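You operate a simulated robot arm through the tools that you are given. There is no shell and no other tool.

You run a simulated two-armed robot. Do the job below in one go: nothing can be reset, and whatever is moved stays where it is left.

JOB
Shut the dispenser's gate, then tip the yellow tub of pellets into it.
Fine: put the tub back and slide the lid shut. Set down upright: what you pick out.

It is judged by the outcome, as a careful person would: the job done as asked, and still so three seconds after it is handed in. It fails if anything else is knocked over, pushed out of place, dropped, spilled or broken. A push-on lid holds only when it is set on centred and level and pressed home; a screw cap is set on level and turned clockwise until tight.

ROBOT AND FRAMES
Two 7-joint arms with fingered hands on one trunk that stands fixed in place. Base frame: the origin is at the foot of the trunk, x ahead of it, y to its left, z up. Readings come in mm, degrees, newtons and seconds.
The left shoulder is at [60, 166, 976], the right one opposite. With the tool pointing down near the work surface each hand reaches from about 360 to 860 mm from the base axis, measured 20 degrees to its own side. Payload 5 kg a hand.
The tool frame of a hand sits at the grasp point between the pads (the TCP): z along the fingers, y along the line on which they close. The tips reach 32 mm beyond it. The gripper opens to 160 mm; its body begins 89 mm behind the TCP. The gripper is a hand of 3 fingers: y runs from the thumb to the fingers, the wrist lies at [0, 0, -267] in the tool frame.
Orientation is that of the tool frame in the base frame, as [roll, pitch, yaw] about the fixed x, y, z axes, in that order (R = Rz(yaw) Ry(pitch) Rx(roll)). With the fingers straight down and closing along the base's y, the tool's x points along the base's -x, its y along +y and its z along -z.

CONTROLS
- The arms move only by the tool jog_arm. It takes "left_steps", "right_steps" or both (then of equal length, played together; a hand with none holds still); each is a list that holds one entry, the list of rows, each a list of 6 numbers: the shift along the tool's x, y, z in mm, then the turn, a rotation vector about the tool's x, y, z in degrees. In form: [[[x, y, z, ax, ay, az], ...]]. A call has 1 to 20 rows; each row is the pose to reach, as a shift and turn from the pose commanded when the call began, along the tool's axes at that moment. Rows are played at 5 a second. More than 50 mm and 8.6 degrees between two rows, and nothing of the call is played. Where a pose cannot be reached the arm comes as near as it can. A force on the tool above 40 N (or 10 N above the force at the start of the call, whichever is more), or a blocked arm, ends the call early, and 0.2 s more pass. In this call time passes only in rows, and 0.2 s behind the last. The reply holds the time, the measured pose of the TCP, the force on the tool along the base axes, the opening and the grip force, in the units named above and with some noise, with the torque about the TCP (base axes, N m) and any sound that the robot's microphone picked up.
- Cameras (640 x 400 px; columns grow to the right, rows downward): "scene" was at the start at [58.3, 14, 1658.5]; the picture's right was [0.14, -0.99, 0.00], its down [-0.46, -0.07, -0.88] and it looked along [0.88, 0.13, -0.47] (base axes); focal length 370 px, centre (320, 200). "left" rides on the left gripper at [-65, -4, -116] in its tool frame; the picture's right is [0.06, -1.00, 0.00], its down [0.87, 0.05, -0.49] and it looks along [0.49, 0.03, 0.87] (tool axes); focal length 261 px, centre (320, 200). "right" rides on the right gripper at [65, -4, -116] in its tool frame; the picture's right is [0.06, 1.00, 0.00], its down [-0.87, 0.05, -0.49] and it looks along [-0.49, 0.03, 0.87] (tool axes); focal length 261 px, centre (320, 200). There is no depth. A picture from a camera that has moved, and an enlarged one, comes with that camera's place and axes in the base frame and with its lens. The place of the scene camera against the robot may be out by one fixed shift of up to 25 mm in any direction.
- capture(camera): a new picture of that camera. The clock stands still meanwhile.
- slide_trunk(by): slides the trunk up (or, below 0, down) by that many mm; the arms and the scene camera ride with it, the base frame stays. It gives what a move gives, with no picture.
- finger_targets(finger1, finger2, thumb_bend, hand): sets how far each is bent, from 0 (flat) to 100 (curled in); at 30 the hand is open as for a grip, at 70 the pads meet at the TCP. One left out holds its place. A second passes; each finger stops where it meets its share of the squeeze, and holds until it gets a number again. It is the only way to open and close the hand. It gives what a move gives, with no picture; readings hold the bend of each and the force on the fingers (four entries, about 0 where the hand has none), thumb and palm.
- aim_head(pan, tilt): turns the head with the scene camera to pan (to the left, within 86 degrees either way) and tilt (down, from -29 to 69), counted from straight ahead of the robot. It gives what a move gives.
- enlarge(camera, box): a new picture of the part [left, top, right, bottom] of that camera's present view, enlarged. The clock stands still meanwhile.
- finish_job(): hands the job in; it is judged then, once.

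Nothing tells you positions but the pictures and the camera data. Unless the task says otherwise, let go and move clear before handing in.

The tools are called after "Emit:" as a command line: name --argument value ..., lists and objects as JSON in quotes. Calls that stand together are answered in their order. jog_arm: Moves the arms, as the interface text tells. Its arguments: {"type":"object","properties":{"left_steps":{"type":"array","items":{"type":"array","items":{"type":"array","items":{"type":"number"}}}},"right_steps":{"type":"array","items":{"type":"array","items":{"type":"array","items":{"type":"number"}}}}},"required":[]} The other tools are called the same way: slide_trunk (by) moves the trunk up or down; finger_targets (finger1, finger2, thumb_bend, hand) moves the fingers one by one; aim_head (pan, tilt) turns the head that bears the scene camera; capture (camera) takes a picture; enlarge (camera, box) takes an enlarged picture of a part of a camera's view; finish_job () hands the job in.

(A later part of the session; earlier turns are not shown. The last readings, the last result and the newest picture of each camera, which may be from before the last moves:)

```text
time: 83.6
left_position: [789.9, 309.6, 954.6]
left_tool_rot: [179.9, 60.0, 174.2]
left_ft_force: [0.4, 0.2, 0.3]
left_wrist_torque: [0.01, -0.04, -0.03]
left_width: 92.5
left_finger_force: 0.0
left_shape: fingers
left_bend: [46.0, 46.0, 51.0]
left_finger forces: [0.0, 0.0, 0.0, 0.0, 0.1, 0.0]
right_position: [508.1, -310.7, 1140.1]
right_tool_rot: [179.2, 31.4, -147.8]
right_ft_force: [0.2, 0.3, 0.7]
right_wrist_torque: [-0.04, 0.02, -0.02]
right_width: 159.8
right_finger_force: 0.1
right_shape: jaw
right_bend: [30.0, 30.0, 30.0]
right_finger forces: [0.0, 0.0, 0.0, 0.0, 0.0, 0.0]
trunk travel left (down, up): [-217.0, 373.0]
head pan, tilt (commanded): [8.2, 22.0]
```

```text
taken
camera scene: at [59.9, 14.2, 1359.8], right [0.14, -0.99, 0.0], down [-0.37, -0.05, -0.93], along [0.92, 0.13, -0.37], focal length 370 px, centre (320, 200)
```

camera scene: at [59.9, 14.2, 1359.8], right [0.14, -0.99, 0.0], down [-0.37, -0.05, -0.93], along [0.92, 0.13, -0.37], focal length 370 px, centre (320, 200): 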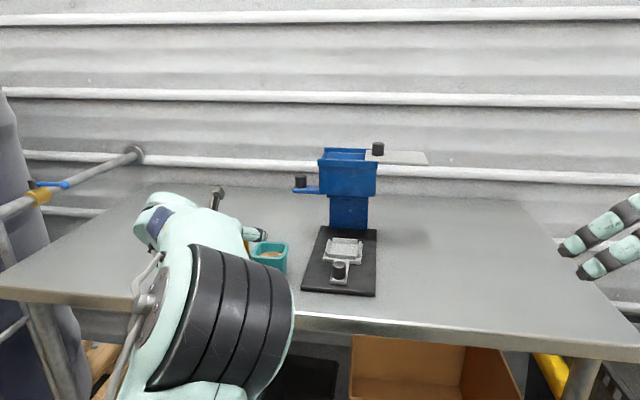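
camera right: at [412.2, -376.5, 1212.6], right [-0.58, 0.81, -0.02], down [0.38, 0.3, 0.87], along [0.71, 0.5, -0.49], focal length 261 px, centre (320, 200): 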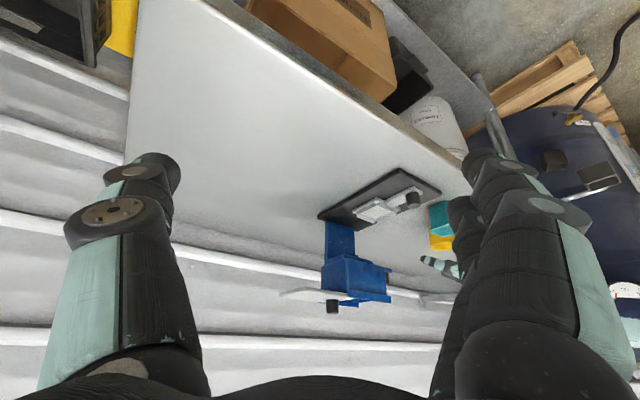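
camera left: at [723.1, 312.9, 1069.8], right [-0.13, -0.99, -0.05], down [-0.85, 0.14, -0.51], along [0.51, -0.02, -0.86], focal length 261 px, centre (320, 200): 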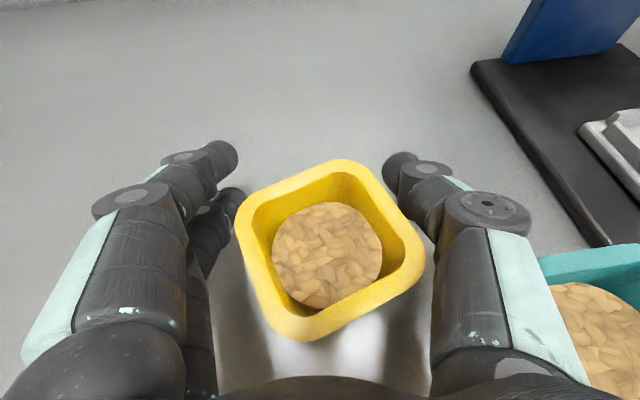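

The tub is still upright, just turned about 18° and 8 mm nearer. I'll use the thumb to slide it gently left, away from the teal one; that should also square it up and give me room for a proper grip.

Emit:
jog_arm --left_steps '[[[1.5, 5.0, -2.6, -0.6, 0, -0.4], [3.0, 9.9, -5.2, -1.3, 0, -0.7], [4.5, 14.9, -7.9, -1.9, 0, -1.1], [6.0, 19.9, -10.5, -2.6, 0, -1.5], [7.6, 24.8, -13.1, -3.2, 0, -1.8], [9.1, 29.8, -15.7, -3.8, 0, -2.2], [10.6, 34.7, -18.4, -4.5, 0, -2.6], [12.1, 39.7, -21, -5.1, 0, -2.95]]]'

Emit:
capture --camera "left"

```text
time: 85.4
left_position: [772.0, 350.5, 954.9]
left_tool_rot: [179.9, 60.1, -179.9]
left_ft_force: [-0.2, 0.1, -0.1]
left_wrist_torque: [-0.02, 0.0, 0.02]
left_width: 93.0
left_finger_force: 0.0
left_shape: fingers
left_bend: [46.0, 46.0, 51.0]
left_finger forces: [0.0, 0.0, 0.0, 0.0, 0.2, 0.0]
right_position: [508.5, -310.6, 1139.9]
right_tool_rot: [179.1, 31.5, -147.6]
right_ft_force: [-0.2, 0.0, 0.2]
right_wrist_torque: [0.03, 0.02, -0.02]
right_width: 159.8
right_finger_force: 0.2
right_shape: jaw
right_bend: [30.0, 30.0, 30.0]
right_finger forces: [0.0, 0.0, 0.0, 0.0, 0.1, 0.0]
trunk travel left (down, up): [-217.0, 373.0]
head pan, tilt (commanded): [8.2, 22.0]
```

```text
taken
camera left: at [703.7, 347.0, 1069.4], right [-0.03, -1.0, -0.05], down [-0.86, 0.05, -0.51], along [0.51, 0.03, -0.86], focal length 261 px, centre (320, 200)
```

left: 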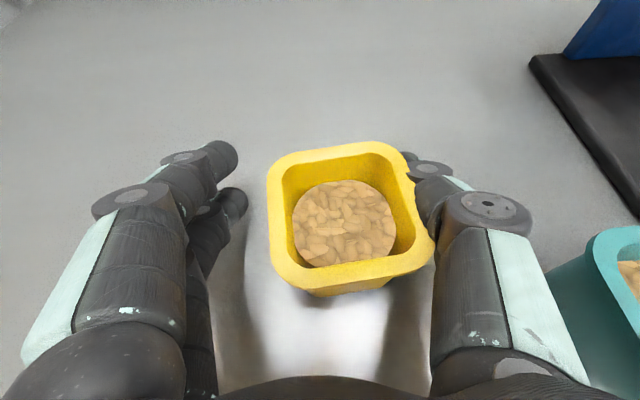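

The tub slid over and squared up, now centred near (760, 341) and turned about 8°, well clear of the teal one. I'll move the hand back so the fingertips meet the middle of its sides, matching its angle.

Emit:
jog_arm --left_steps '[[[2, -6, -3, -0.5, 0, -0.3], [6, -9, -8, -2.0, 0, -1.2], [10, -11, -14, -3.6, 0, -2.1], [13, -12, -19, -5.2, 0, -3.0], [16.2, -12, -24, -6.9, 0, -4]]]'

Emit:
capture --camera "left"

```text
time: 86.6
left_position: [742.5, 340.9, 954.5]
left_tool_rot: [-180.0, 60.0, -171.8]
left_ft_force: [0.5, 0.2, 0.3]
left_wrist_torque: [0.06, 0.01, 0.0]
left_width: 93.0
left_finger_force: 0.1
left_shape: fingers
left_bend: [46.0, 46.0, 51.0]
left_finger forces: [0.0, 0.0, 0.1, 0.0, 0.0, 0.0]
right_position: [507.0, -310.9, 1139.9]
right_tool_rot: [179.1, 31.5, -147.7]
right_ft_force: [-0.3, -0.8, 0.2]
right_wrist_torque: [0.0, 0.01, 0.02]
right_width: 160.0
right_finger_force: 0.1
right_shape: jaw
right_bend: [30.0, 30.0, 30.0]
right_finger forces: [0.0, 0.0, 0.0, 0.0, 0.0, 0.0]
trunk travel left (down, up): [-217.0, 373.0]
head pan, tilt (commanded): [8.2, 22.0]
```

```text
taken
camera left: at [676.0, 327.2, 1068.3], right [0.11, -0.99, -0.05], down [-0.86, -0.07, -0.51], along [0.5, 0.1, -0.86], focal length 261 px, centre (320, 200)
```

left: 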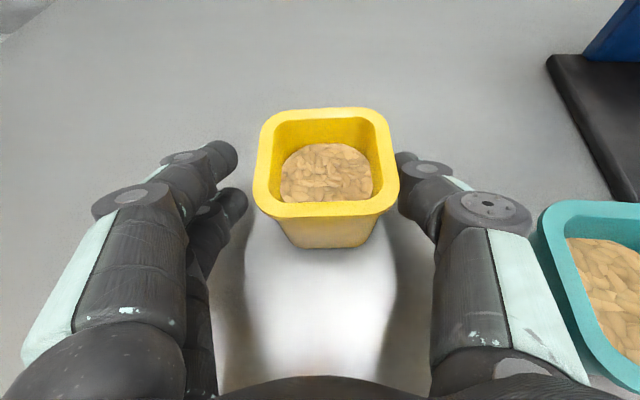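

The tub is now square to the hand, with the tips at mid-side. I'll close in two stages.

Emit:
finger_targets --hand "left" --finger1 55 --finger2 55 --thumb_bend 55

Emit:
capture --camera "left"

```text
time: 87.6
left_position: [743.7, 340.4, 954.0]
left_tool_rot: [179.9, 60.1, -171.8]
left_ft_force: [0.3, 0.4, 0.4]
left_wrist_torque: [0.02, 0.0, -0.01]
left_width: 68.6
left_finger_force: 0.1
left_shape: fingers
left_bend: [55.0, 55.0, 55.0]
left_finger forces: [0.3, 0.1, 0.0, 0.0, 0.2, 0.1]
right_position: [507.8, -311.2, 1139.8]
right_tool_rot: [179.1, 31.3, -147.7]
right_ft_force: [-0.5, 0.4, 0.0]
right_wrist_torque: [0.03, 0.03, -0.01]
right_width: 160.1
right_finger_force: 0.0
right_shape: jaw
right_bend: [30.0, 30.0, 30.0]
right_finger forces: [0.0, 0.0, 0.0, 0.1, 0.1, 0.0]
trunk travel left (down, up): [-217.0, 373.0]
head pan, tilt (commanded): [8.2, 22.0]
```

```text
taken
camera left: at [676.0, 327.4, 1068.3], right [0.11, -0.99, -0.05], down [-0.86, -0.07, -0.51], along [0.5, 0.1, -0.86], focal length 261 px, centre (320, 200)
```

left: 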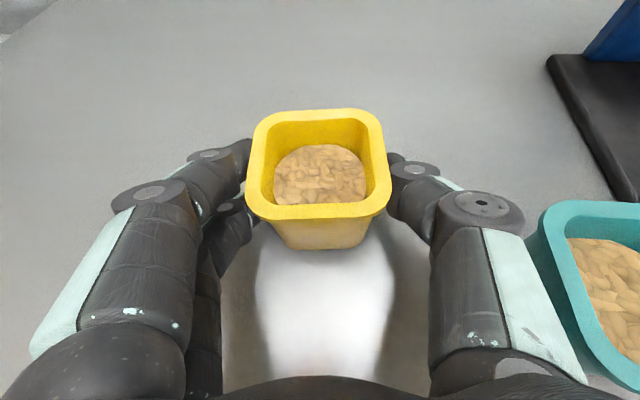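

Both sides are just touching and the tub is still square. Tightening now.

Emit:
finger_targets --hand "left" --finger1 62 --finger2 62 --thumb_bend 62

Emit:
capture --camera "left"

```text
time: 88.6
left_position: [743.1, 339.4, 954.6]
left_tool_rot: [-180.0, 60.1, -171.9]
left_ft_force: [-0.1, 0.4, 0.2]
left_wrist_torque: [-0.01, 0.0, 0.0]
left_width: 64.3
left_finger_force: 11.3
left_shape: fingers
left_bend: [56.0, 57.0, 58.0]
left_finger forces: [5.7, 5.3, 0.1, 0.0, 11.0, 0.0]
right_position: [507.8, -310.4, 1140.2]
right_tool_rot: [179.3, 31.4, -147.7]
right_ft_force: [-0.3, 0.0, 0.4]
right_wrist_torque: [0.0, 0.0, 0.01]
right_width: 160.1
right_finger_force: 0.1
right_shape: jaw
right_bend: [30.0, 30.0, 30.0]
right_finger forces: [0.0, 0.0, 0.0, 0.0, 0.1, 0.0]
trunk travel left (down, up): [-217.0, 373.0]
head pan, tilt (commanded): [8.2, 22.0]
```

```text
taken
camera left: at [676.1, 327.4, 1068.3], right [0.11, -0.99, -0.05], down [-0.86, -0.07, -0.51], along [0.5, 0.1, -0.86], focal length 261 px, centre (320, 200)
```

left: 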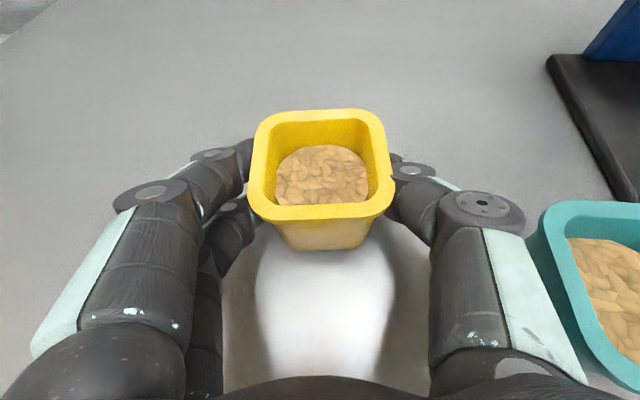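

The grip is balanced: 5.7 + 5.3 N against 11 N, and the tub hasn't moved. I'll firm it up slightly, then lift with the trunk.

Emit:
finger_targets --hand "left" --finger1 67 --finger2 67 --thumb_bend 67

Emit:
slide_trunk --by 30

Emit:
capture --camera "left"

Emit:
capture --camera "scene"

```text
time: 89.6
left_position: [742.4, 340.8, 953.6]
left_tool_rot: [-180.0, 60.2, -172.0]
left_ft_force: [-0.2, 0.4, 0.2]
left_wrist_torque: [-0.02, 0.04, 0.0]
left_width: 63.2
left_finger_force: 20.1
left_shape: fingers
left_bend: [57.0, 57.0, 61.0]
left_finger forces: [9.9, 9.9, 0.0, 0.1, 19.8, 0.1]
right_position: [507.2, -310.3, 1139.9]
right_tool_rot: [179.2, 31.4, -147.7]
right_ft_force: [0.6, -0.7, 0.4]
right_wrist_torque: [0.03, 0.0, -0.03]
right_width: 159.9
right_finger_force: 0.1
right_shape: jaw
right_bend: [30.0, 30.0, 30.0]
right_finger forces: [0.1, 0.0, 0.0, 0.0, 0.0, 0.1]
trunk travel left (down, up): [-217.0, 373.0]
head pan, tilt (commanded): [8.2, 22.0]
```

```text
time: 90.4
left_position: [742.5, 339.1, 985.5]
left_tool_rot: [180.0, 60.2, -172.0]
left_ft_force: [-0.8, -0.7, -1.9]
left_wrist_torque: [-0.04, 0.05, -0.02]
left_width: 63.4
left_finger_force: 19.6
left_shape: fingers
left_bend: [57.0, 57.0, 61.0]
left_finger forces: [10.0, 9.9, 0.1, 0.1, 19.9, 0.1]
right_position: [508.2, -310.6, 1169.6]
right_tool_rot: [179.3, 31.4, -147.7]
right_ft_force: [0.4, 0.1, -0.8]
right_wrist_torque: [-0.03, -0.05, 0.0]
right_width: 160.0
right_finger_force: 0.1
right_shape: jaw
right_bend: [30.0, 30.0, 30.0]
right_finger forces: [0.1, 0.1, 0.0, 0.1, 0.1, 0.0]
trunk travel left (down, up): [-247.0, 343.0]
head pan, tilt (commanded): [8.2, 22.0]
```

```text
taken
camera left: at [676.3, 327.3, 1098.2], right [0.11, -0.99, -0.05], down [-0.86, -0.07, -0.51], along [0.5, 0.1, -0.86], focal length 261 px, centre (320, 200)
```

left: 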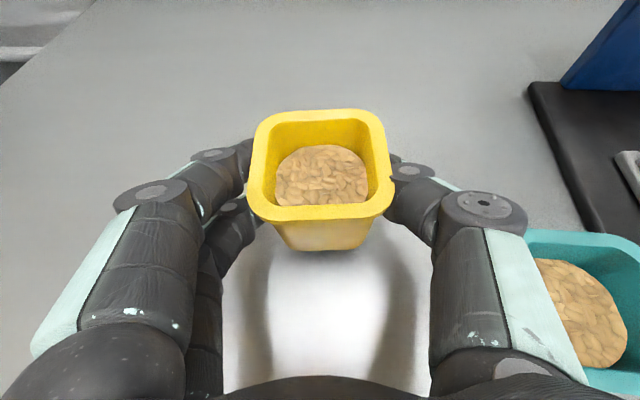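

```text
taken
camera scene: at [60.1, 14.2, 1389.8], right [0.14, -0.99, 0.0], down [-0.37, -0.05, -0.93], along [0.92, 0.13, -0.37], focal length 370 px, centre (320, 200)
```

scene: 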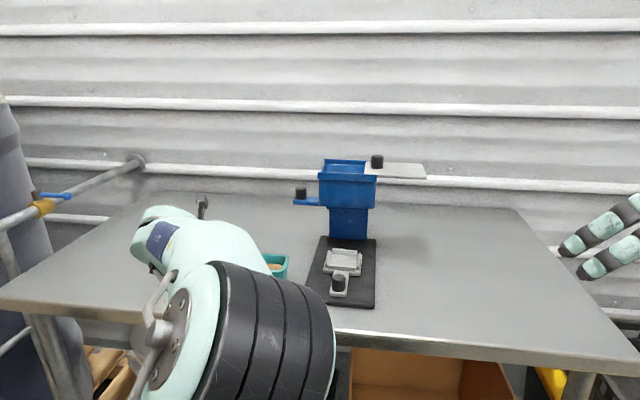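

The tub is lifted cleanly and sits upright in the hand. I'll raise it with the trunk to pouring height.

Emit:
slide_trunk --by 198

Emit:
capture --camera "left"

Emit:
capture --camera "scene"

```text
time: 92.5
left_position: [743.3, 339.4, 1182.2]
left_tool_rot: [-179.9, 60.1, -171.9]
left_ft_force: [0.6, -0.2, -0.8]
left_wrist_torque: [0.01, 0.04, 0.0]
left_width: 63.1
left_finger_force: 20.1
left_shape: fingers
left_bend: [57.0, 57.0, 61.0]
left_finger forces: [10.0, 9.9, 0.0, 0.0, 19.8, 0.0]
right_position: [507.2, -311.1, 1368.7]
right_tool_rot: [179.2, 31.4, -147.6]
right_ft_force: [-0.3, 0.7, -0.1]
right_wrist_torque: [0.03, 0.0, 0.0]
right_width: 160.1
right_finger_force: 0.1
right_shape: jaw
right_bend: [30.0, 30.0, 30.0]
right_finger forces: [0.0, 0.0, 0.1, 0.0, 0.0, 0.0]
trunk travel left (down, up): [-445.0, 145.0]
head pan, tilt (commanded): [8.2, 22.0]
```

```text
taken
camera left: at [676.2, 327.3, 1296.1], right [0.11, -0.99, -0.05], down [-0.86, -0.07, -0.51], along [0.5, 0.1, -0.86], focal length 261 px, centre (320, 200)
```

left: 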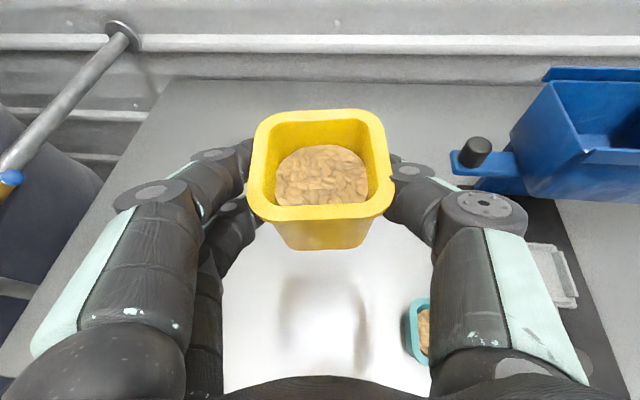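

```text
taken
camera scene: at [60.1, 14.2, 1587.8], right [0.14, -0.99, 0.0], down [-0.37, -0.05, -0.93], along [0.92, 0.13, -0.37], focal length 370 px, centre (320, 200)
```

scene: 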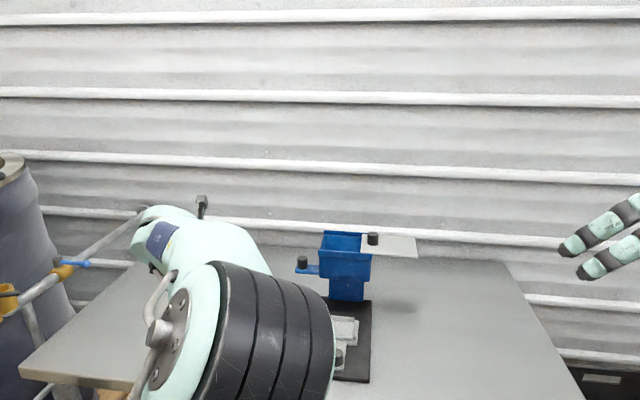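

Pellets are undisturbed. I'll carry the tub level toward the hopper's left side.

Emit:
jog_arm --left_steps '[[[-14, -17, 0, 1.4, 0, 0.8], [-27, -34, 1, 2.8, 0, 1.6], [-41, -51, 1, 4.2, 0, 2.4], [-54, -68, 1, 5.6, 0, 3.2], [-68, -85, 2, 7.0, 0, 4.0]]]'

Emit:
capture --camera "left"

```text
time: 93.7
left_position: [788.6, 259.3, 1240.8]
left_tool_rot: [-179.9, 60.1, -179.8]
left_ft_force: [-0.4, 0.5, -0.7]
left_wrist_torque: [0.01, 0.04, 0.04]
left_width: 63.4
left_finger_force: 20.0
left_shape: fingers
left_bend: [57.0, 58.0, 61.0]
left_finger forces: [10.1, 9.7, 0.0, 0.0, 19.8, 0.0]
right_position: [508.2, -310.8, 1368.8]
right_tool_rot: [179.2, 31.4, -147.7]
right_ft_force: [-1.1, -0.6, -0.7]
right_wrist_torque: [0.05, 0.02, -0.01]
right_width: 160.0
right_finger_force: 0.1
right_shape: jaw
right_bend: [30.0, 30.0, 30.0]
right_finger forces: [0.1, 0.0, 0.1, 0.1, 0.0, 0.0]
trunk travel left (down, up): [-445.0, 145.0]
head pan, tilt (commanded): [8.2, 22.0]
```

```text
taken
camera left: at [721.5, 256.8, 1354.4], right [-0.03, -1.0, -0.05], down [-0.86, 0.05, -0.51], along [0.51, 0.03, -0.86], focal length 261 px, centre (320, 200)
```

left: 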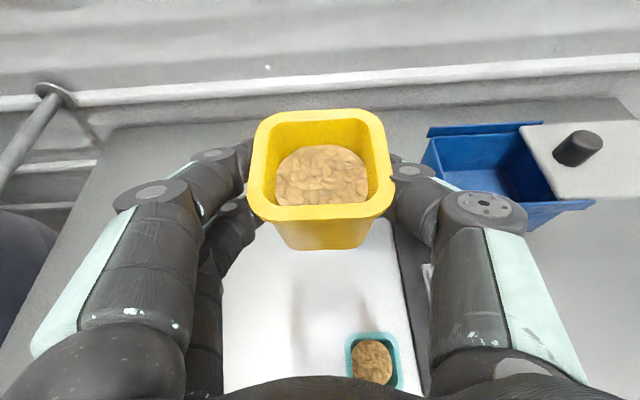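

Emit:
enlarge --camera "left" --box '[410, 105, 640, 249]'

```text
2.78 times, centred on (525, 177) of left
camera zoom: at [721.5, 256.8, 1354.4], right [-0.03, -1.0, -0.05], down [-0.86, 0.05, -0.51], along [0.51, 0.03, -0.86], focal length 724 px, centre (-249, 264)
```

zoom: 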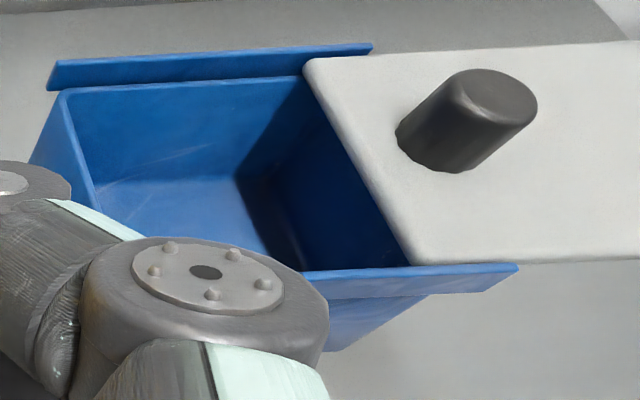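

The clear opening measures x from 847 to 938 and y from 30 to 125, centred near (892, 78). I'll move the tub over it, still upright.

Emit:
jog_arm --left_steps '[[[-4, -25, 14, 0, 0, 0], [-9, -50, 28, 0, 0, 0], [-13, -75, 42, 0, 0, 0], [-18, -100, 56, 0, 0, 0], [-22, -125, 70, 0, 0, 0], [-26.4, -149, 83.4, 0, 0, 0]]]'

Emit:
capture --camera "left"

Emit:
capture --camera "right"

Emit:
capture --camera "scene"

```text
time: 95.1
left_position: [876.0, 110.4, 1222.2]
left_tool_rot: [-179.9, 60.0, -180.0]
left_ft_force: [0.1, 0.5, -1.3]
left_wrist_torque: [0.0, -0.01, 0.0]
left_width: 63.1
left_finger_force: 19.9
left_shape: fingers
left_bend: [57.0, 58.0, 61.0]
left_finger forces: [10.1, 9.9, 0.1, 0.0, 19.8, 0.0]
right_position: [508.5, -312.9, 1368.1]
right_tool_rot: [179.2, 31.5, -147.7]
right_ft_force: [-0.3, 1.0, -0.5]
right_wrist_torque: [0.0, 0.03, -0.01]
right_width: 160.1
right_finger_force: 0.1
right_shape: jaw
right_bend: [30.0, 30.0, 30.0]
right_finger forces: [0.1, 0.0, 0.0, 0.1, 0.0, 0.0]
trunk travel left (down, up): [-445.0, 145.0]
head pan, tilt (commanded): [8.2, 22.0]
```

```text
taken
camera left: at [808.5, 107.6, 1336.7], right [-0.03, -1.0, -0.05], down [-0.86, 0.05, -0.51], along [0.51, 0.03, -0.86], focal length 261 px, centre (320, 200)
```

left: 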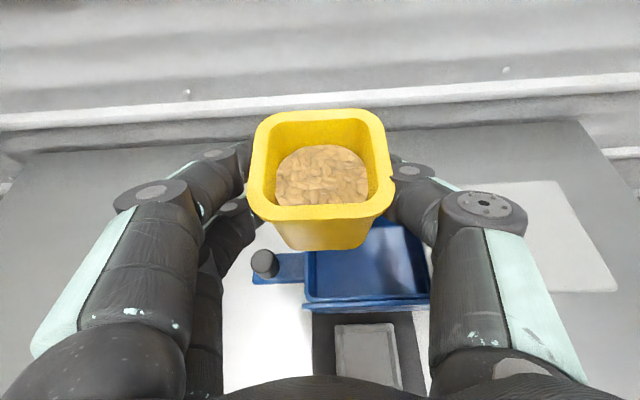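

```text
taken
camera right: at [412.6, -377.2, 1432.2], right [-0.58, 0.81, -0.02], down [0.38, 0.3, 0.87], along [0.71, 0.5, -0.49], focal length 261 px, centre (320, 200)
```

right: 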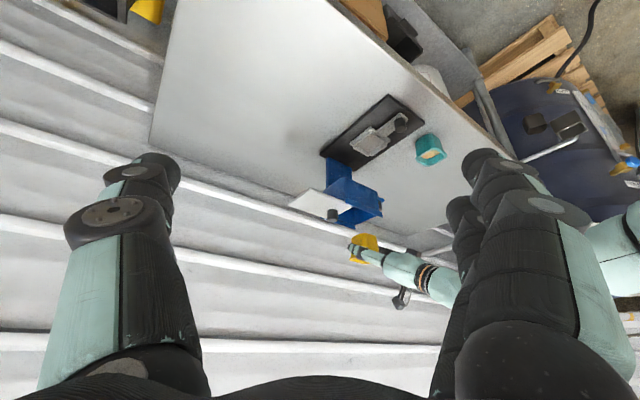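

```text
taken
camera scene: at [60.5, 13.6, 1587.8], right [0.14, -0.99, 0.0], down [-0.37, -0.05, -0.93], along [0.92, 0.13, -0.38], focal length 370 px, centre (320, 200)
```

scene: 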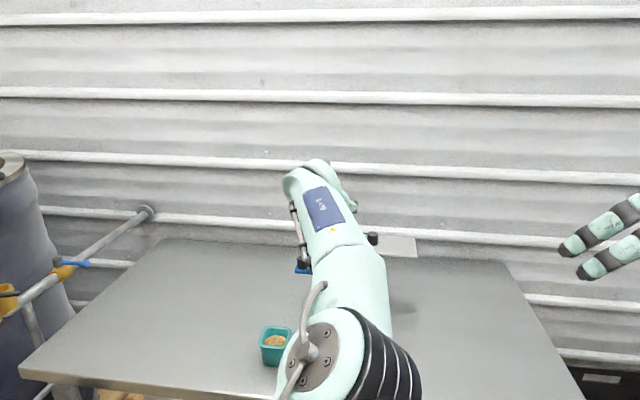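

The tub is positioned over the left half of the opening. I'll start tipping toward the right and pause at 45° to check.

Emit:
jog_arm --left_steps '[[[0, 0, 0, -2.8, 0, 4.8], [0, 0, 0, -5.6, 0, 9.7], [0, 0, 0, -8.4, 0, 14.5], [0, 0, 0, -11.2, 0, 19.4], [0, 0, 0, -14.0, 0, 24.2], [0, 0, 0, -16.8, 0, 29.1], [0, 0, 0, -19.6, 0, 33.9], [0, 0, 0, -22.4, 0, 38.8]]]'

Emit:
capture --camera "left"

Emit:
enlarge --camera "right" --box '[270, 150, 450, 320]'

Emit:
enlarge --camera "scene" --box '[260, 140, 420, 300]'

```text
time: 96.9
left_position: [874.5, 111.0, 1222.0]
left_tool_rot: [116.6, 37.9, 129.2]
left_ft_force: [-0.6, -0.1, -0.9]
left_wrist_torque: [0.0, 0.03, 0.03]
left_width: 63.3
left_finger_force: 20.0
left_shape: fingers
left_bend: [57.0, 58.0, 61.0]
left_finger forces: [9.9, 9.6, 0.0, 0.0, 20.2, 0.1]
right_position: [507.6, -311.7, 1368.2]
right_tool_rot: [179.2, 31.4, -147.7]
right_ft_force: [-0.3, 0.7, 0.0]
right_wrist_torque: [0.02, -0.01, 0.0]
right_width: 159.9
right_finger_force: 0.1
right_shape: jaw
right_bend: [30.0, 30.0, 30.0]
right_finger forces: [0.0, 0.0, 0.0, 0.0, 0.0, 0.0]
trunk travel left (down, up): [-445.0, 145.0]
head pan, tilt (commanded): [8.2, 22.0]
```

```text
taken
camera left: at [807.6, 28.4, 1299.9], right [-0.03, -0.67, -0.74], down [-0.86, 0.4, -0.32], along [0.51, 0.63, -0.59], focal length 261 px, centre (320, 200)
```

left: 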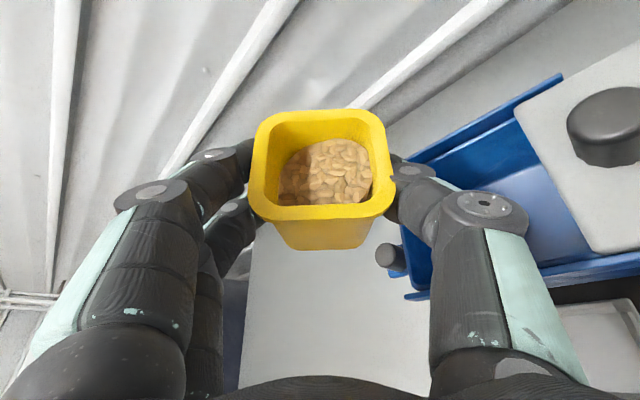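

```text
2.35 times, centred on (360, 235) of right
camera zoom: at [412.3, -377.0, 1432.4], right [-0.58, 0.81, -0.02], down [0.38, 0.3, 0.87], along [0.71, 0.5, -0.49], focal length 613 px, centre (226, 118)
```

zoom: 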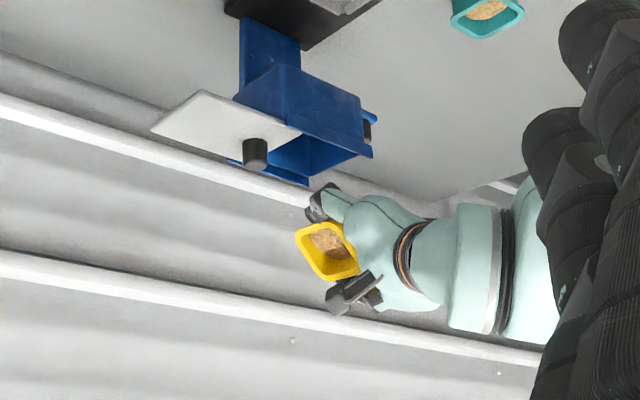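

```text
2.50 times, centred on (340, 220) of scene
camera zoom: at [60.1, 13.8, 1587.9], right [0.14, -0.99, 0.0], down [-0.37, -0.05, -0.93], along [0.92, 0.13, -0.37], focal length 924 px, centre (270, 150)
```

zoom: 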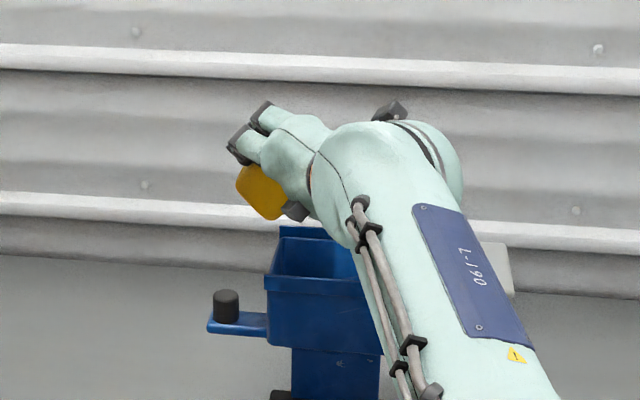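

The pellets have only shifted inside the tub; nothing is out yet. I'll continue slowly through the pouring angles.

Emit:
jog_arm --left_steps '[[[0, 0, 0, -1.75, 0, 3.03], [0, 0, 0, -3.5, 0, 6.06], [0, 0, 0, -5.25, 0, 9.1], [0, 0, 0, -7.0, 0, 12.1], [0, 0, 0, -8.75, 0, 15.2], [0, 0, 0, -10.5, 0, 18.2]]]'

Emit:
capture --camera "left"

Emit:
enlarge --camera "right" --box '[270, 150, 450, 320]'

```text
time: 98.3
left_position: [874.8, 111.2, 1221.9]
left_tool_rot: [102.5, 20.8, 122.4]
left_ft_force: [-0.4, -0.9, -0.5]
left_wrist_torque: [-0.01, 0.02, 0.02]
left_width: 63.3
left_finger_force: 20.0
left_shape: fingers
left_bend: [57.0, 58.0, 61.0]
left_finger forces: [9.8, 9.6, 0.0, 0.0, 20.3, 0.0]
right_position: [507.8, -311.5, 1368.7]
right_tool_rot: [179.1, 31.6, -147.6]
right_ft_force: [1.4, -0.2, -0.2]
right_wrist_torque: [0.02, 0.03, 0.0]
right_width: 159.7
right_finger_force: 0.1
right_shape: jaw
right_bend: [30.0, 30.0, 30.0]
right_finger forces: [0.1, 0.1, 0.0, 0.0, 0.0, 0.0]
trunk travel left (down, up): [-445.0, 145.0]
head pan, tilt (commanded): [8.2, 22.0]
```

```text
taken
camera left: at [807.4, 6.0, 1264.5], right [-0.03, -0.36, -0.93], down [-0.86, 0.48, -0.16], along [0.51, 0.8, -0.32], focal length 261 px, centre (320, 200)
```

left: 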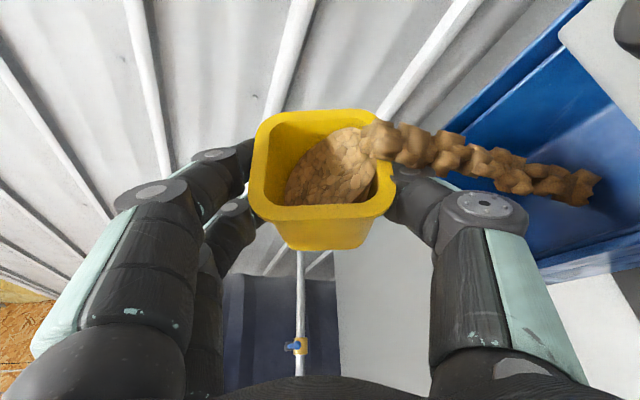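

```text
2.35 times, centred on (360, 235) of right
camera zoom: at [412.1, -376.8, 1432.5], right [-0.58, 0.81, -0.02], down [0.38, 0.3, 0.87], along [0.71, 0.5, -0.49], focal length 613 px, centre (226, 118)
```

zoom: 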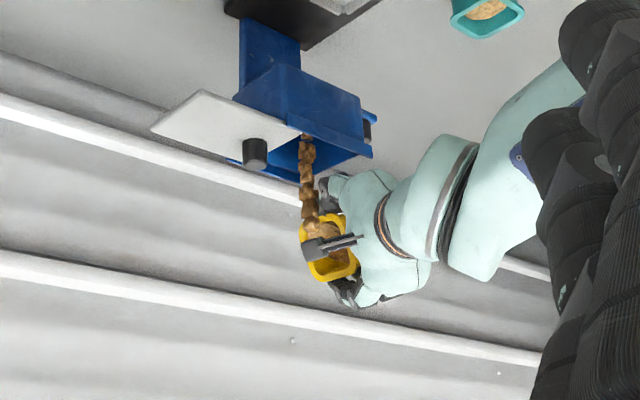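

Pellets are pouring in a neat stream straight into the hopper. I'll keep tipping slowly.

Emit:
jog_arm --left_steps '[[[0, 0, 0, -1.5, 0, 2.6], [0, 0, 0, -3.0, 0, 5.2], [0, 0, 0, -4.5, 0, 7.8], [0, 0, 0, -6.0, 0, 10.4], [0, 0, 0, -7.5, 0, 13.0], [-2.4, -1.2, -1.4, -9.0, 0, 15.6]]]'

Emit:
capture --camera "left"

Emit:
enlarge --camera "right" --box '[270, 150, 450, 320]'

```text
time: 99.7
left_position: [874.6, 108.1, 1221.5]
left_tool_rot: [92.9, 5.3, 120.1]
left_ft_force: [0.4, -0.6, -0.8]
left_wrist_torque: [-0.05, -0.04, 0.02]
left_width: 63.2
left_finger_force: 20.3
left_shape: fingers
left_bend: [57.0, 58.0, 61.0]
left_finger forces: [9.8, 9.7, 0.0, 0.0, 20.2, 0.0]
right_position: [508.8, -311.1, 1369.0]
right_tool_rot: [179.2, 31.4, -147.7]
right_ft_force: [-0.2, -0.3, -0.7]
right_wrist_torque: [0.0, 0.02, 0.01]
right_width: 159.8
right_finger_force: 0.1
right_shape: jaw
right_bend: [30.0, 30.0, 30.0]
right_finger forces: [0.0, 0.0, 0.0, 0.0, 0.0, 0.0]
trunk travel left (down, up): [-445.0, 145.0]
head pan, tilt (commanded): [8.2, 22.0]
```

```text
taken
camera left: at [808.0, -4.5, 1229.6], right [-0.03, -0.05, -1.0], down [-0.86, 0.51, 0.0], along [0.51, 0.86, -0.06], focal length 261 px, centre (320, 200)
```

left: 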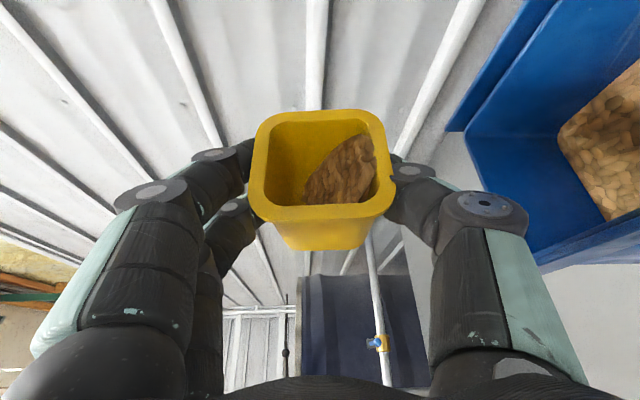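

```text
2.35 times, centred on (360, 235) of right
camera zoom: at [412.2, -376.9, 1432.5], right [-0.58, 0.81, -0.02], down [0.38, 0.3, 0.87], along [0.71, 0.5, -0.49], focal length 613 px, centre (226, 118)
```

zoom: 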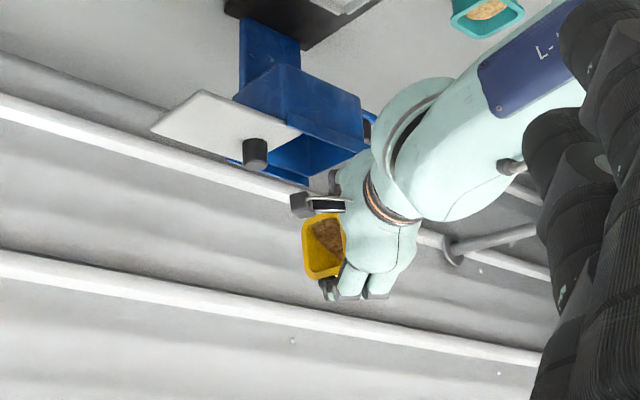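

The hopper now holds pellets and about a quarter remain in the tub. Continuing to tip with a slight shift right.

Emit:
jog_arm --left_steps '[[[-1.2, -0.1, -0.7, -1.9, 0, 3.2], [-2.5, -0.3, -1.4, -3.7, 0, 6.4], [-3.7, -0.4, -2.1, -5.6, 0, 9.6], [-4.9, -0.5, -2.9, -7.4, 0, 12.9], [-6.1, -0.6, -3.6, -9.3, 0, 16.1], [-7.4, -0.8, -4.3, -11.1, 0, 19.3], [-8.6, -0.9, -5.0, -13, 0, 22.5]]]'

Emit:
capture --camera "left"

Emit:
enlarge --camera "right" --box '[270, 150, 450, 320]'

```text
time: 101.3
left_position: [875.6, 97.9, 1220.5]
left_tool_rot: [79.8, -16.9, 121.6]
left_ft_force: [-0.6, 0.7, -0.2]
left_wrist_torque: [0.0, 0.0, 0.01]
left_width: 63.3
left_finger_force: 20.3
left_shape: fingers
left_bend: [57.0, 58.0, 61.0]
left_finger forces: [9.9, 9.7, 0.0, 0.0, 20.2, 0.0]
right_position: [507.3, -310.7, 1367.9]
right_tool_rot: [179.3, 31.4, -147.7]
right_ft_force: [-0.6, 0.7, 0.9]
right_wrist_torque: [0.03, 0.0, 0.0]
right_width: 160.1
right_finger_force: 0.1
right_shape: jaw
right_bend: [30.0, 30.0, 30.0]
right_finger forces: [0.1, 0.0, 0.1, 0.0, 0.1, 0.0]
trunk travel left (down, up): [-445.0, 145.0]
head pan, tilt (commanded): [8.2, 22.0]
```

```text
taken
camera left: at [807.8, -7.5, 1179.1], right [-0.03, 0.39, -0.92], down [-0.86, 0.46, 0.22], along [0.51, 0.8, 0.32], focal length 261 px, centre (320, 200)
```

left: 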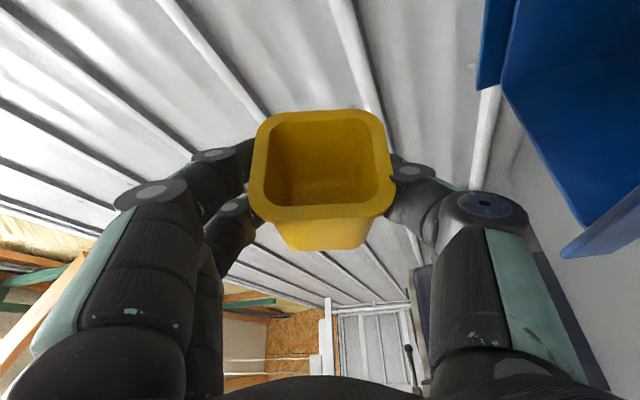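

```text
2.35 times, centred on (360, 235) of right
camera zoom: at [412.2, -376.7, 1432.5], right [-0.58, 0.81, -0.02], down [0.38, 0.3, 0.87], along [0.71, 0.5, -0.49], focal length 613 px, centre (226, 118)
```

zoom: 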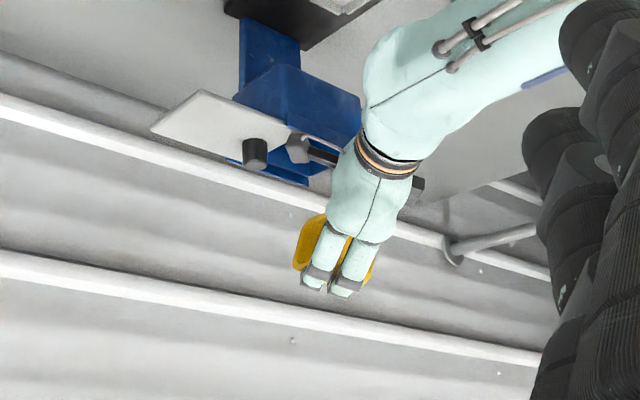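

The tub looks empty at 110°. I'll zoom in to make sure.

Emit:
enlarge --camera "left" --box '[240, 95, 410, 260]'

Emit:
enlarge --camera "scene" --box '[240, 150, 440, 350]'

```text
2.42 times, centred on (325, 178) of left
camera zoom: at [807.8, -7.5, 1179.1], right [-0.03, 0.39, -0.92], down [-0.86, 0.46, 0.22], along [0.51, 0.8, 0.32], focal length 632 px, centre (308, 254)
```

zoom: 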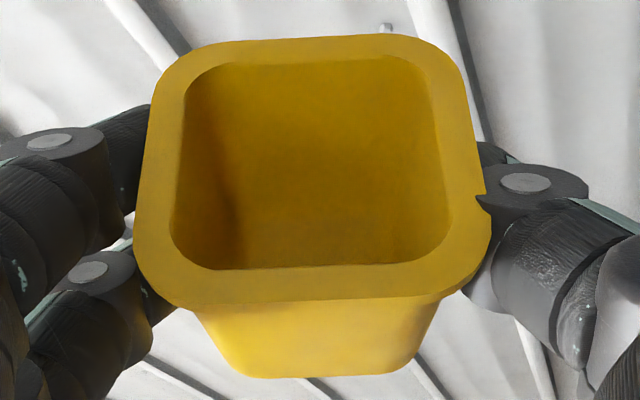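

```text
2.00 times, centred on (340, 250) of scene
camera zoom: at [60.0, 14.0, 1587.9], right [0.14, -0.99, 0.0], down [-0.37, -0.05, -0.93], along [0.92, 0.13, -0.37], focal length 740 px, centre (280, 100)
```

zoom: 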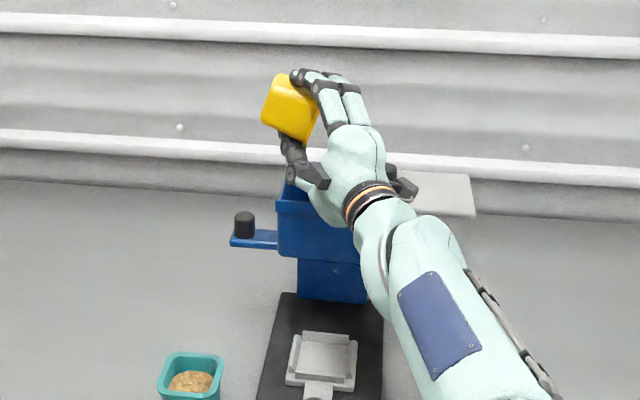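

The tub is empty and the tray below is clean, so the gate is holding. I'll turn the tub back upright.

Emit:
jog_arm --left_steps '[[[1, -0.4, 0.5, 3.9, 0, -6.8], [2, -0.9, 1.2, 7.9, 0, -13.7], [3, -1.3, 1.8, 11.9, 0, -20.6], [4, -1.7, 2.3, 15.8, 0, -27.4], [5, -2.2, 2.9, 19.8, 0, -34.3], [6, -2.6, 3.5, 23.7, 0, -41.1], [7, -3.0, 4.0, 27.7, 0, -48.0], [8, -3.5, 4.6, 31.6, 0, -54.8], [9, -3.9, 5.2, 35.6, 0, -61.7], [9.7, -4.2, 5.6, 39.6, 0, -68.5], [9.7, -4.2, 5.6, 43.5, 0, -75.4], [9.7, -4.2, 5.6, 47.5, 0, -82.2], [9.7, -4.2, 5.6, 51.4, 0, -89.1], [9.7, -4.2, 5.6, 55.4, 0, -95.9]]]'

Emit:
capture --camera "left"

```text
time: 104.3
left_position: [875.6, 110.9, 1220.4]
left_tool_rot: [-177.8, 60.1, -178.1]
left_ft_force: [0.0, -0.1, -1.5]
left_wrist_torque: [-0.01, 0.01, -0.03]
left_width: 63.3
left_finger_force: 20.4
left_shape: fingers
left_bend: [57.0, 58.0, 61.0]
left_finger forces: [10.0, 9.9, 0.0, 0.0, 19.9, 0.0]
right_position: [508.1, -312.0, 1368.8]
right_tool_rot: [179.3, 31.5, -147.7]
right_ft_force: [-0.2, -0.1, -1.5]
right_wrist_torque: [0.03, -0.03, -0.04]
right_width: 159.9
right_finger_force: 0.1
right_shape: jaw
right_bend: [30.0, 30.0, 30.0]
right_finger forces: [0.0, 0.1, 0.1, 0.0, 0.1, 0.0]
trunk travel left (down, up): [-445.0, 145.0]
head pan, tilt (commanded): [8.2, 22.0]
```

```text
taken
camera left: at [807.8, 110.6, 1335.5], right [-0.03, -1.0, -0.03], down [-0.86, 0.04, -0.51], along [0.51, 0.01, -0.86], focal length 261 px, centre (320, 200)
```

left: 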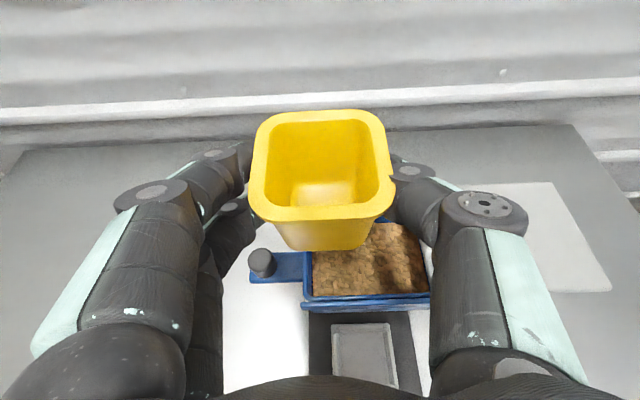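

The pellets are in the hopper and the tub is empty. I'll carry it back toward its place, leaving a little extra room beside the teal tub for my thumb.

Emit:
jog_arm --left_steps '[[[4, 25, -14, -0.1, 0, 0.2], [8, 50, -28, -0.2, 0, 0.4], [13, 75, -42, -0.3, 0, 0.5], [17, 100, -56, -0.4, 0, 0.7], [21, 125, -70, -0.5, 0, 0.9], [25.5, 149, -84, -0.6, 0, 1.04], [46.5, 172, -85, -0.6, 0, 1.04], [67.5, 194, -86, -0.6, 0, 1.04], [88.4, 217, -87, -0.6, 0, 1.04]]]'

Emit:
capture --camera "left"

```text
time: 106.3
left_position: [756.0, 327.6, 1183.8]
left_tool_rot: [179.5, 60.1, 179.7]
left_ft_force: [0.1, -0.4, -0.1]
left_wrist_torque: [-0.04, -0.01, -0.02]
left_width: 63.4
left_finger_force: 20.2
left_shape: fingers
left_bend: [57.0, 58.0, 61.0]
left_finger forces: [10.0, 9.8, 0.1, 0.1, 19.9, 0.0]
right_position: [507.1, -309.3, 1368.3]
right_tool_rot: [179.4, 31.4, -147.7]
right_ft_force: [-1.0, 1.2, -0.1]
right_wrist_torque: [-0.04, 0.04, 0.01]
right_width: 159.8
right_finger_force: 0.0
right_shape: jaw
right_bend: [30.0, 30.0, 30.0]
right_finger forces: [0.0, 0.1, 0.1, 0.0, 0.1, 0.0]
trunk travel left (down, up): [-445.0, 145.0]
head pan, tilt (commanded): [8.2, 22.0]
```

```text
taken
camera left: at [688.3, 324.3, 1297.6], right [-0.03, -1.0, -0.06], down [-0.86, 0.06, -0.51], along [0.51, 0.03, -0.86], focal length 261 px, centre (320, 200)
```

left: 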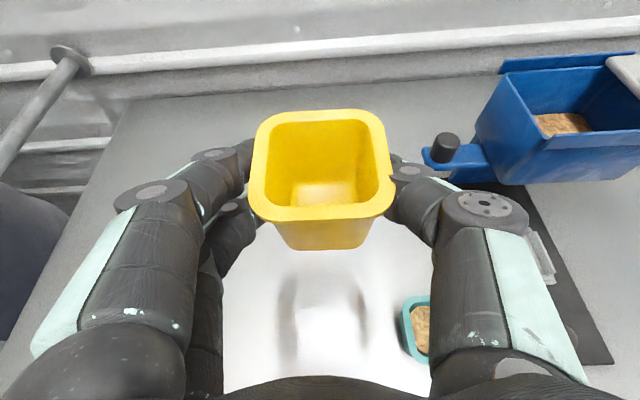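

The tub is upright above its spot. I'll lower with the trunk, stopping about 30 mm above the table to check clearance.

Emit:
slide_trunk --by -200

Emit:
capture --camera "left"

Emit:
enlarge --camera "right" --box '[330, 130, 490, 290]'

```text
time: 108.5
left_position: [757.1, 326.5, 984.3]
left_tool_rot: [179.6, 60.2, 179.6]
left_ft_force: [0.1, 0.2, -0.7]
left_wrist_torque: [0.01, 0.01, -0.01]
left_width: 63.5
left_finger_force: 20.2
left_shape: fingers
left_bend: [57.0, 58.0, 61.0]
left_finger forces: [10.0, 9.8, 0.0, 0.1, 19.8, 0.0]
right_position: [507.4, -311.0, 1168.2]
right_tool_rot: [179.2, 31.5, -147.7]
right_ft_force: [1.0, 0.1, 0.0]
right_wrist_torque: [0.0, 0.0, 0.01]
right_width: 159.6
right_finger_force: 0.1
right_shape: jaw
right_bend: [30.0, 30.0, 30.0]
right_finger forces: [0.1, 0.1, 0.0, 0.0, 0.0, 0.0]
trunk travel left (down, up): [-245.0, 345.0]
head pan, tilt (commanded): [8.2, 22.0]
```

```text
taken
camera left: at [688.5, 323.0, 1097.9], right [-0.03, -1.0, -0.06], down [-0.86, 0.06, -0.51], along [0.51, 0.03, -0.86], focal length 261 px, centre (320, 200)
```

left: 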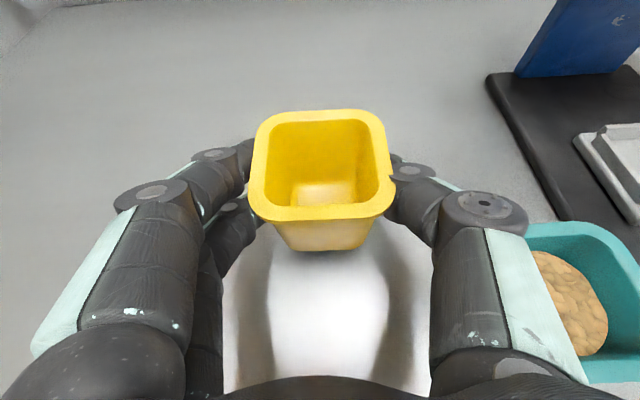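

```text
2.50 times, centred on (410, 210) of right
camera zoom: at [412.0, -376.6, 1232.7], right [-0.58, 0.81, -0.02], down [0.38, 0.3, 0.87], along [0.72, 0.5, -0.49], focal length 652 px, centre (95, 175)
```

zoom: 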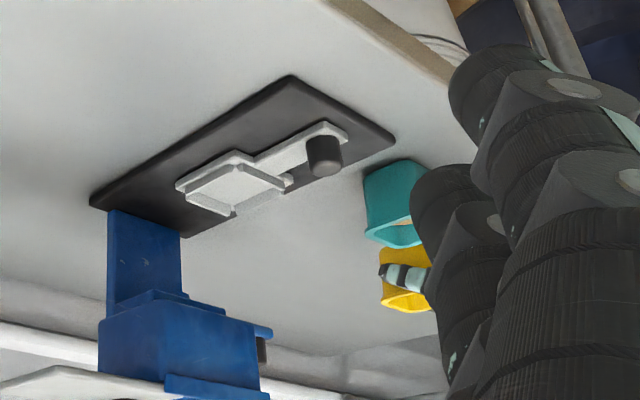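

Clearance to the teal tub is about 12 mm. Lowering further.

Emit:
slide_trunk --by -26

```text
time: 109.2
left_position: [756.1, 326.0, 957.0]
left_tool_rot: [179.7, 60.1, 179.6]
left_ft_force: [-0.3, -0.4, -0.7]
left_wrist_torque: [-0.01, 0.03, -0.03]
left_width: 62.9
left_finger_force: 20.4
left_shape: fingers
left_bend: [57.0, 58.0, 61.0]
left_finger forces: [10.0, 9.8, 0.0, 0.1, 19.8, 0.1]
right_position: [508.0, -311.1, 1142.6]
right_tool_rot: [179.2, 31.4, -147.6]
right_ft_force: [0.5, -0.7, 0.1]
right_wrist_torque: [0.0, -0.01, 0.0]
right_width: 159.8
right_finger_force: 0.0
right_shape: jaw
right_bend: [30.0, 30.0, 30.0]
right_finger forces: [0.0, 0.1, 0.1, 0.1, 0.0, 0.1]
trunk travel left (down, up): [-219.0, 371.0]
head pan, tilt (commanded): [8.2, 22.0]
```

Emit:
slide_trunk --by -2

Emit:
slide_trunk --by -1

```text
time: 109.7
left_position: [756.4, 325.8, 955.0]
left_tool_rot: [179.6, 60.1, 179.6]
left_ft_force: [0.6, 0.5, -0.7]
left_wrist_torque: [0.03, 0.0, 0.01]
left_width: 63.3
left_finger_force: 20.1
left_shape: fingers
left_bend: [57.0, 58.0, 61.0]
left_finger forces: [10.0, 9.8, 0.0, 0.0, 19.8, 0.0]
right_position: [507.7, -310.8, 1140.7]
right_tool_rot: [179.3, 31.4, -147.6]
right_ft_force: [0.8, 0.2, -0.7]
right_wrist_torque: [0.02, -0.01, 0.0]
right_width: 159.6
right_finger_force: 0.1
right_shape: jaw
right_bend: [30.0, 30.0, 30.0]
right_finger forces: [0.0, 0.1, 0.0, 0.0, 0.0, 0.0]
trunk travel left (down, up): [-217.0, 373.0]
head pan, tilt (commanded): [8.2, 22.0]
```

```text
time: 110.2
left_position: [756.6, 327.3, 954.3]
left_tool_rot: [179.7, 60.1, 179.6]
left_ft_force: [-0.4, 0.9, -0.4]
left_wrist_torque: [0.0, 0.0, 0.01]
left_width: 63.2
left_finger_force: 20.0
left_shape: fingers
left_bend: [57.0, 58.0, 61.0]
left_finger forces: [10.0, 9.8, 0.0, 0.1, 19.8, 0.0]
right_position: [507.9, -312.2, 1140.4]
right_tool_rot: [179.1, 31.3, -147.6]
right_ft_force: [-0.2, 0.1, -0.3]
right_wrist_torque: [-0.02, -0.02, 0.02]
right_width: 159.8
right_finger_force: 0.0
right_shape: jaw
right_bend: [30.0, 30.0, 30.0]
right_finger forces: [0.0, 0.0, 0.1, 0.0, 0.1, 0.0]
trunk travel left (down, up): [-216.0, 374.0]
head pan, tilt (commanded): [8.2, 22.0]
```

Emit:
slide_trunk --by -1

Emit:
slide_trunk --by -1

```text
time: 110.8
left_position: [756.1, 327.1, 953.6]
left_tool_rot: [179.7, 60.1, 179.6]
left_ft_force: [-0.5, 0.5, 2.1]
left_wrist_torque: [-0.06, -0.07, 0.04]
left_width: 63.3
left_finger_force: 20.0
left_shape: fingers
left_bend: [57.0, 58.0, 61.0]
left_finger forces: [10.3, 9.8, 0.1, 0.0, 19.9, 0.0]
right_position: [507.4, -310.2, 1137.6]
right_tool_rot: [179.2, 31.5, -147.6]
right_ft_force: [0.3, 0.2, 0.2]
right_wrist_torque: [-0.03, 0.0, 0.01]
right_width: 159.9
right_finger_force: 0.0
right_shape: jaw
right_bend: [30.0, 30.0, 30.0]
right_finger forces: [0.1, 0.1, 0.0, 0.0, 0.0, 0.0]
trunk travel left (down, up): [-215.0, 375.0]
head pan, tilt (commanded): [8.2, 22.0]
```

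```text
time: 111.3
left_position: [756.1, 327.0, 954.2]
left_tool_rot: [179.6, 60.3, 179.7]
left_ft_force: [0.8, 1.1, 6.5]
left_wrist_torque: [-0.17, -0.16, 0.01]
left_width: 63.1
left_finger_force: 20.2
left_shape: fingers
left_bend: [57.0, 58.0, 61.0]
left_finger forces: [10.9, 9.9, 0.1, 0.0, 19.9, 0.0]
right_position: [506.5, -311.0, 1137.5]
right_tool_rot: [179.1, 31.5, -147.8]
right_ft_force: [0.0, -0.1, 0.5]
right_wrist_torque: [-0.03, 0.0, 0.03]
right_width: 159.7
right_finger_force: 0.1
right_shape: jaw
right_bend: [30.0, 30.0, 30.0]
right_finger forces: [0.0, 0.1, 0.0, 0.0, 0.1, 0.1]
trunk travel left (down, up): [-214.0, 376.0]
head pan, tilt (commanded): [8.2, 22.0]
```

The tub is on the table. I'll ease off 1 mm and release.

Emit:
slide_trunk --by 1

Emit:
finger_targets --hand "left" --finger1 46 --finger2 46 --thumb_bend 51

Emit:
capture --camera "left"

```text
time: 111.8
left_position: [754.7, 327.1, 953.6]
left_tool_rot: [179.6, 60.1, 179.6]
left_ft_force: [1.0, -0.5, 4.6]
left_wrist_torque: [-0.13, -0.12, 0.04]
left_width: 63.3
left_finger_force: 20.5
left_shape: fingers
left_bend: [57.0, 58.0, 61.0]
left_finger forces: [10.8, 9.9, 0.0, 0.1, 19.9, 0.0]
right_position: [506.8, -311.3, 1138.3]
right_tool_rot: [179.2, 31.5, -147.7]
right_ft_force: [0.0, -0.3, -0.5]
right_wrist_torque: [0.02, -0.01, -0.01]
right_width: 160.1
right_finger_force: 0.0
right_shape: jaw
right_bend: [30.0, 30.0, 30.0]
right_finger forces: [0.0, 0.0, 0.0, 0.0, 0.0, 0.1]
trunk travel left (down, up): [-215.0, 375.0]
head pan, tilt (commanded): [8.2, 22.0]
```

```text
time: 112.8
left_position: [756.1, 326.9, 954.0]
left_tool_rot: [179.5, 60.1, 179.7]
left_ft_force: [0.6, 0.6, 1.2]
left_wrist_torque: [0.02, 0.0, 0.05]
left_width: 92.6
left_finger_force: 0.1
left_shape: fingers
left_bend: [46.0, 46.0, 51.0]
left_finger forces: [0.0, 0.0, 0.0, 0.0, 0.1, 0.0]
right_position: [507.6, -312.1, 1138.9]
right_tool_rot: [179.2, 31.5, -147.7]
right_ft_force: [-0.3, -0.7, 0.1]
right_wrist_torque: [0.02, 0.03, 0.0]
right_width: 160.0
right_finger_force: 0.1
right_shape: jaw
right_bend: [30.0, 30.0, 30.0]
right_finger forces: [0.1, 0.1, 0.0, 0.1, 0.0, 0.0]
trunk travel left (down, up): [-215.0, 375.0]
head pan, tilt (commanded): [8.2, 22.0]
```

```text
taken
camera left: at [688.5, 323.0, 1067.8], right [-0.03, -1.0, -0.06], down [-0.86, 0.06, -0.51], along [0.51, 0.03, -0.86], focal length 261 px, centre (320, 200)
```

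left: 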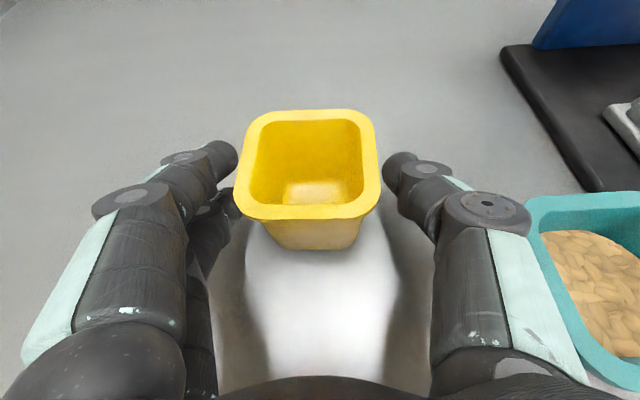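

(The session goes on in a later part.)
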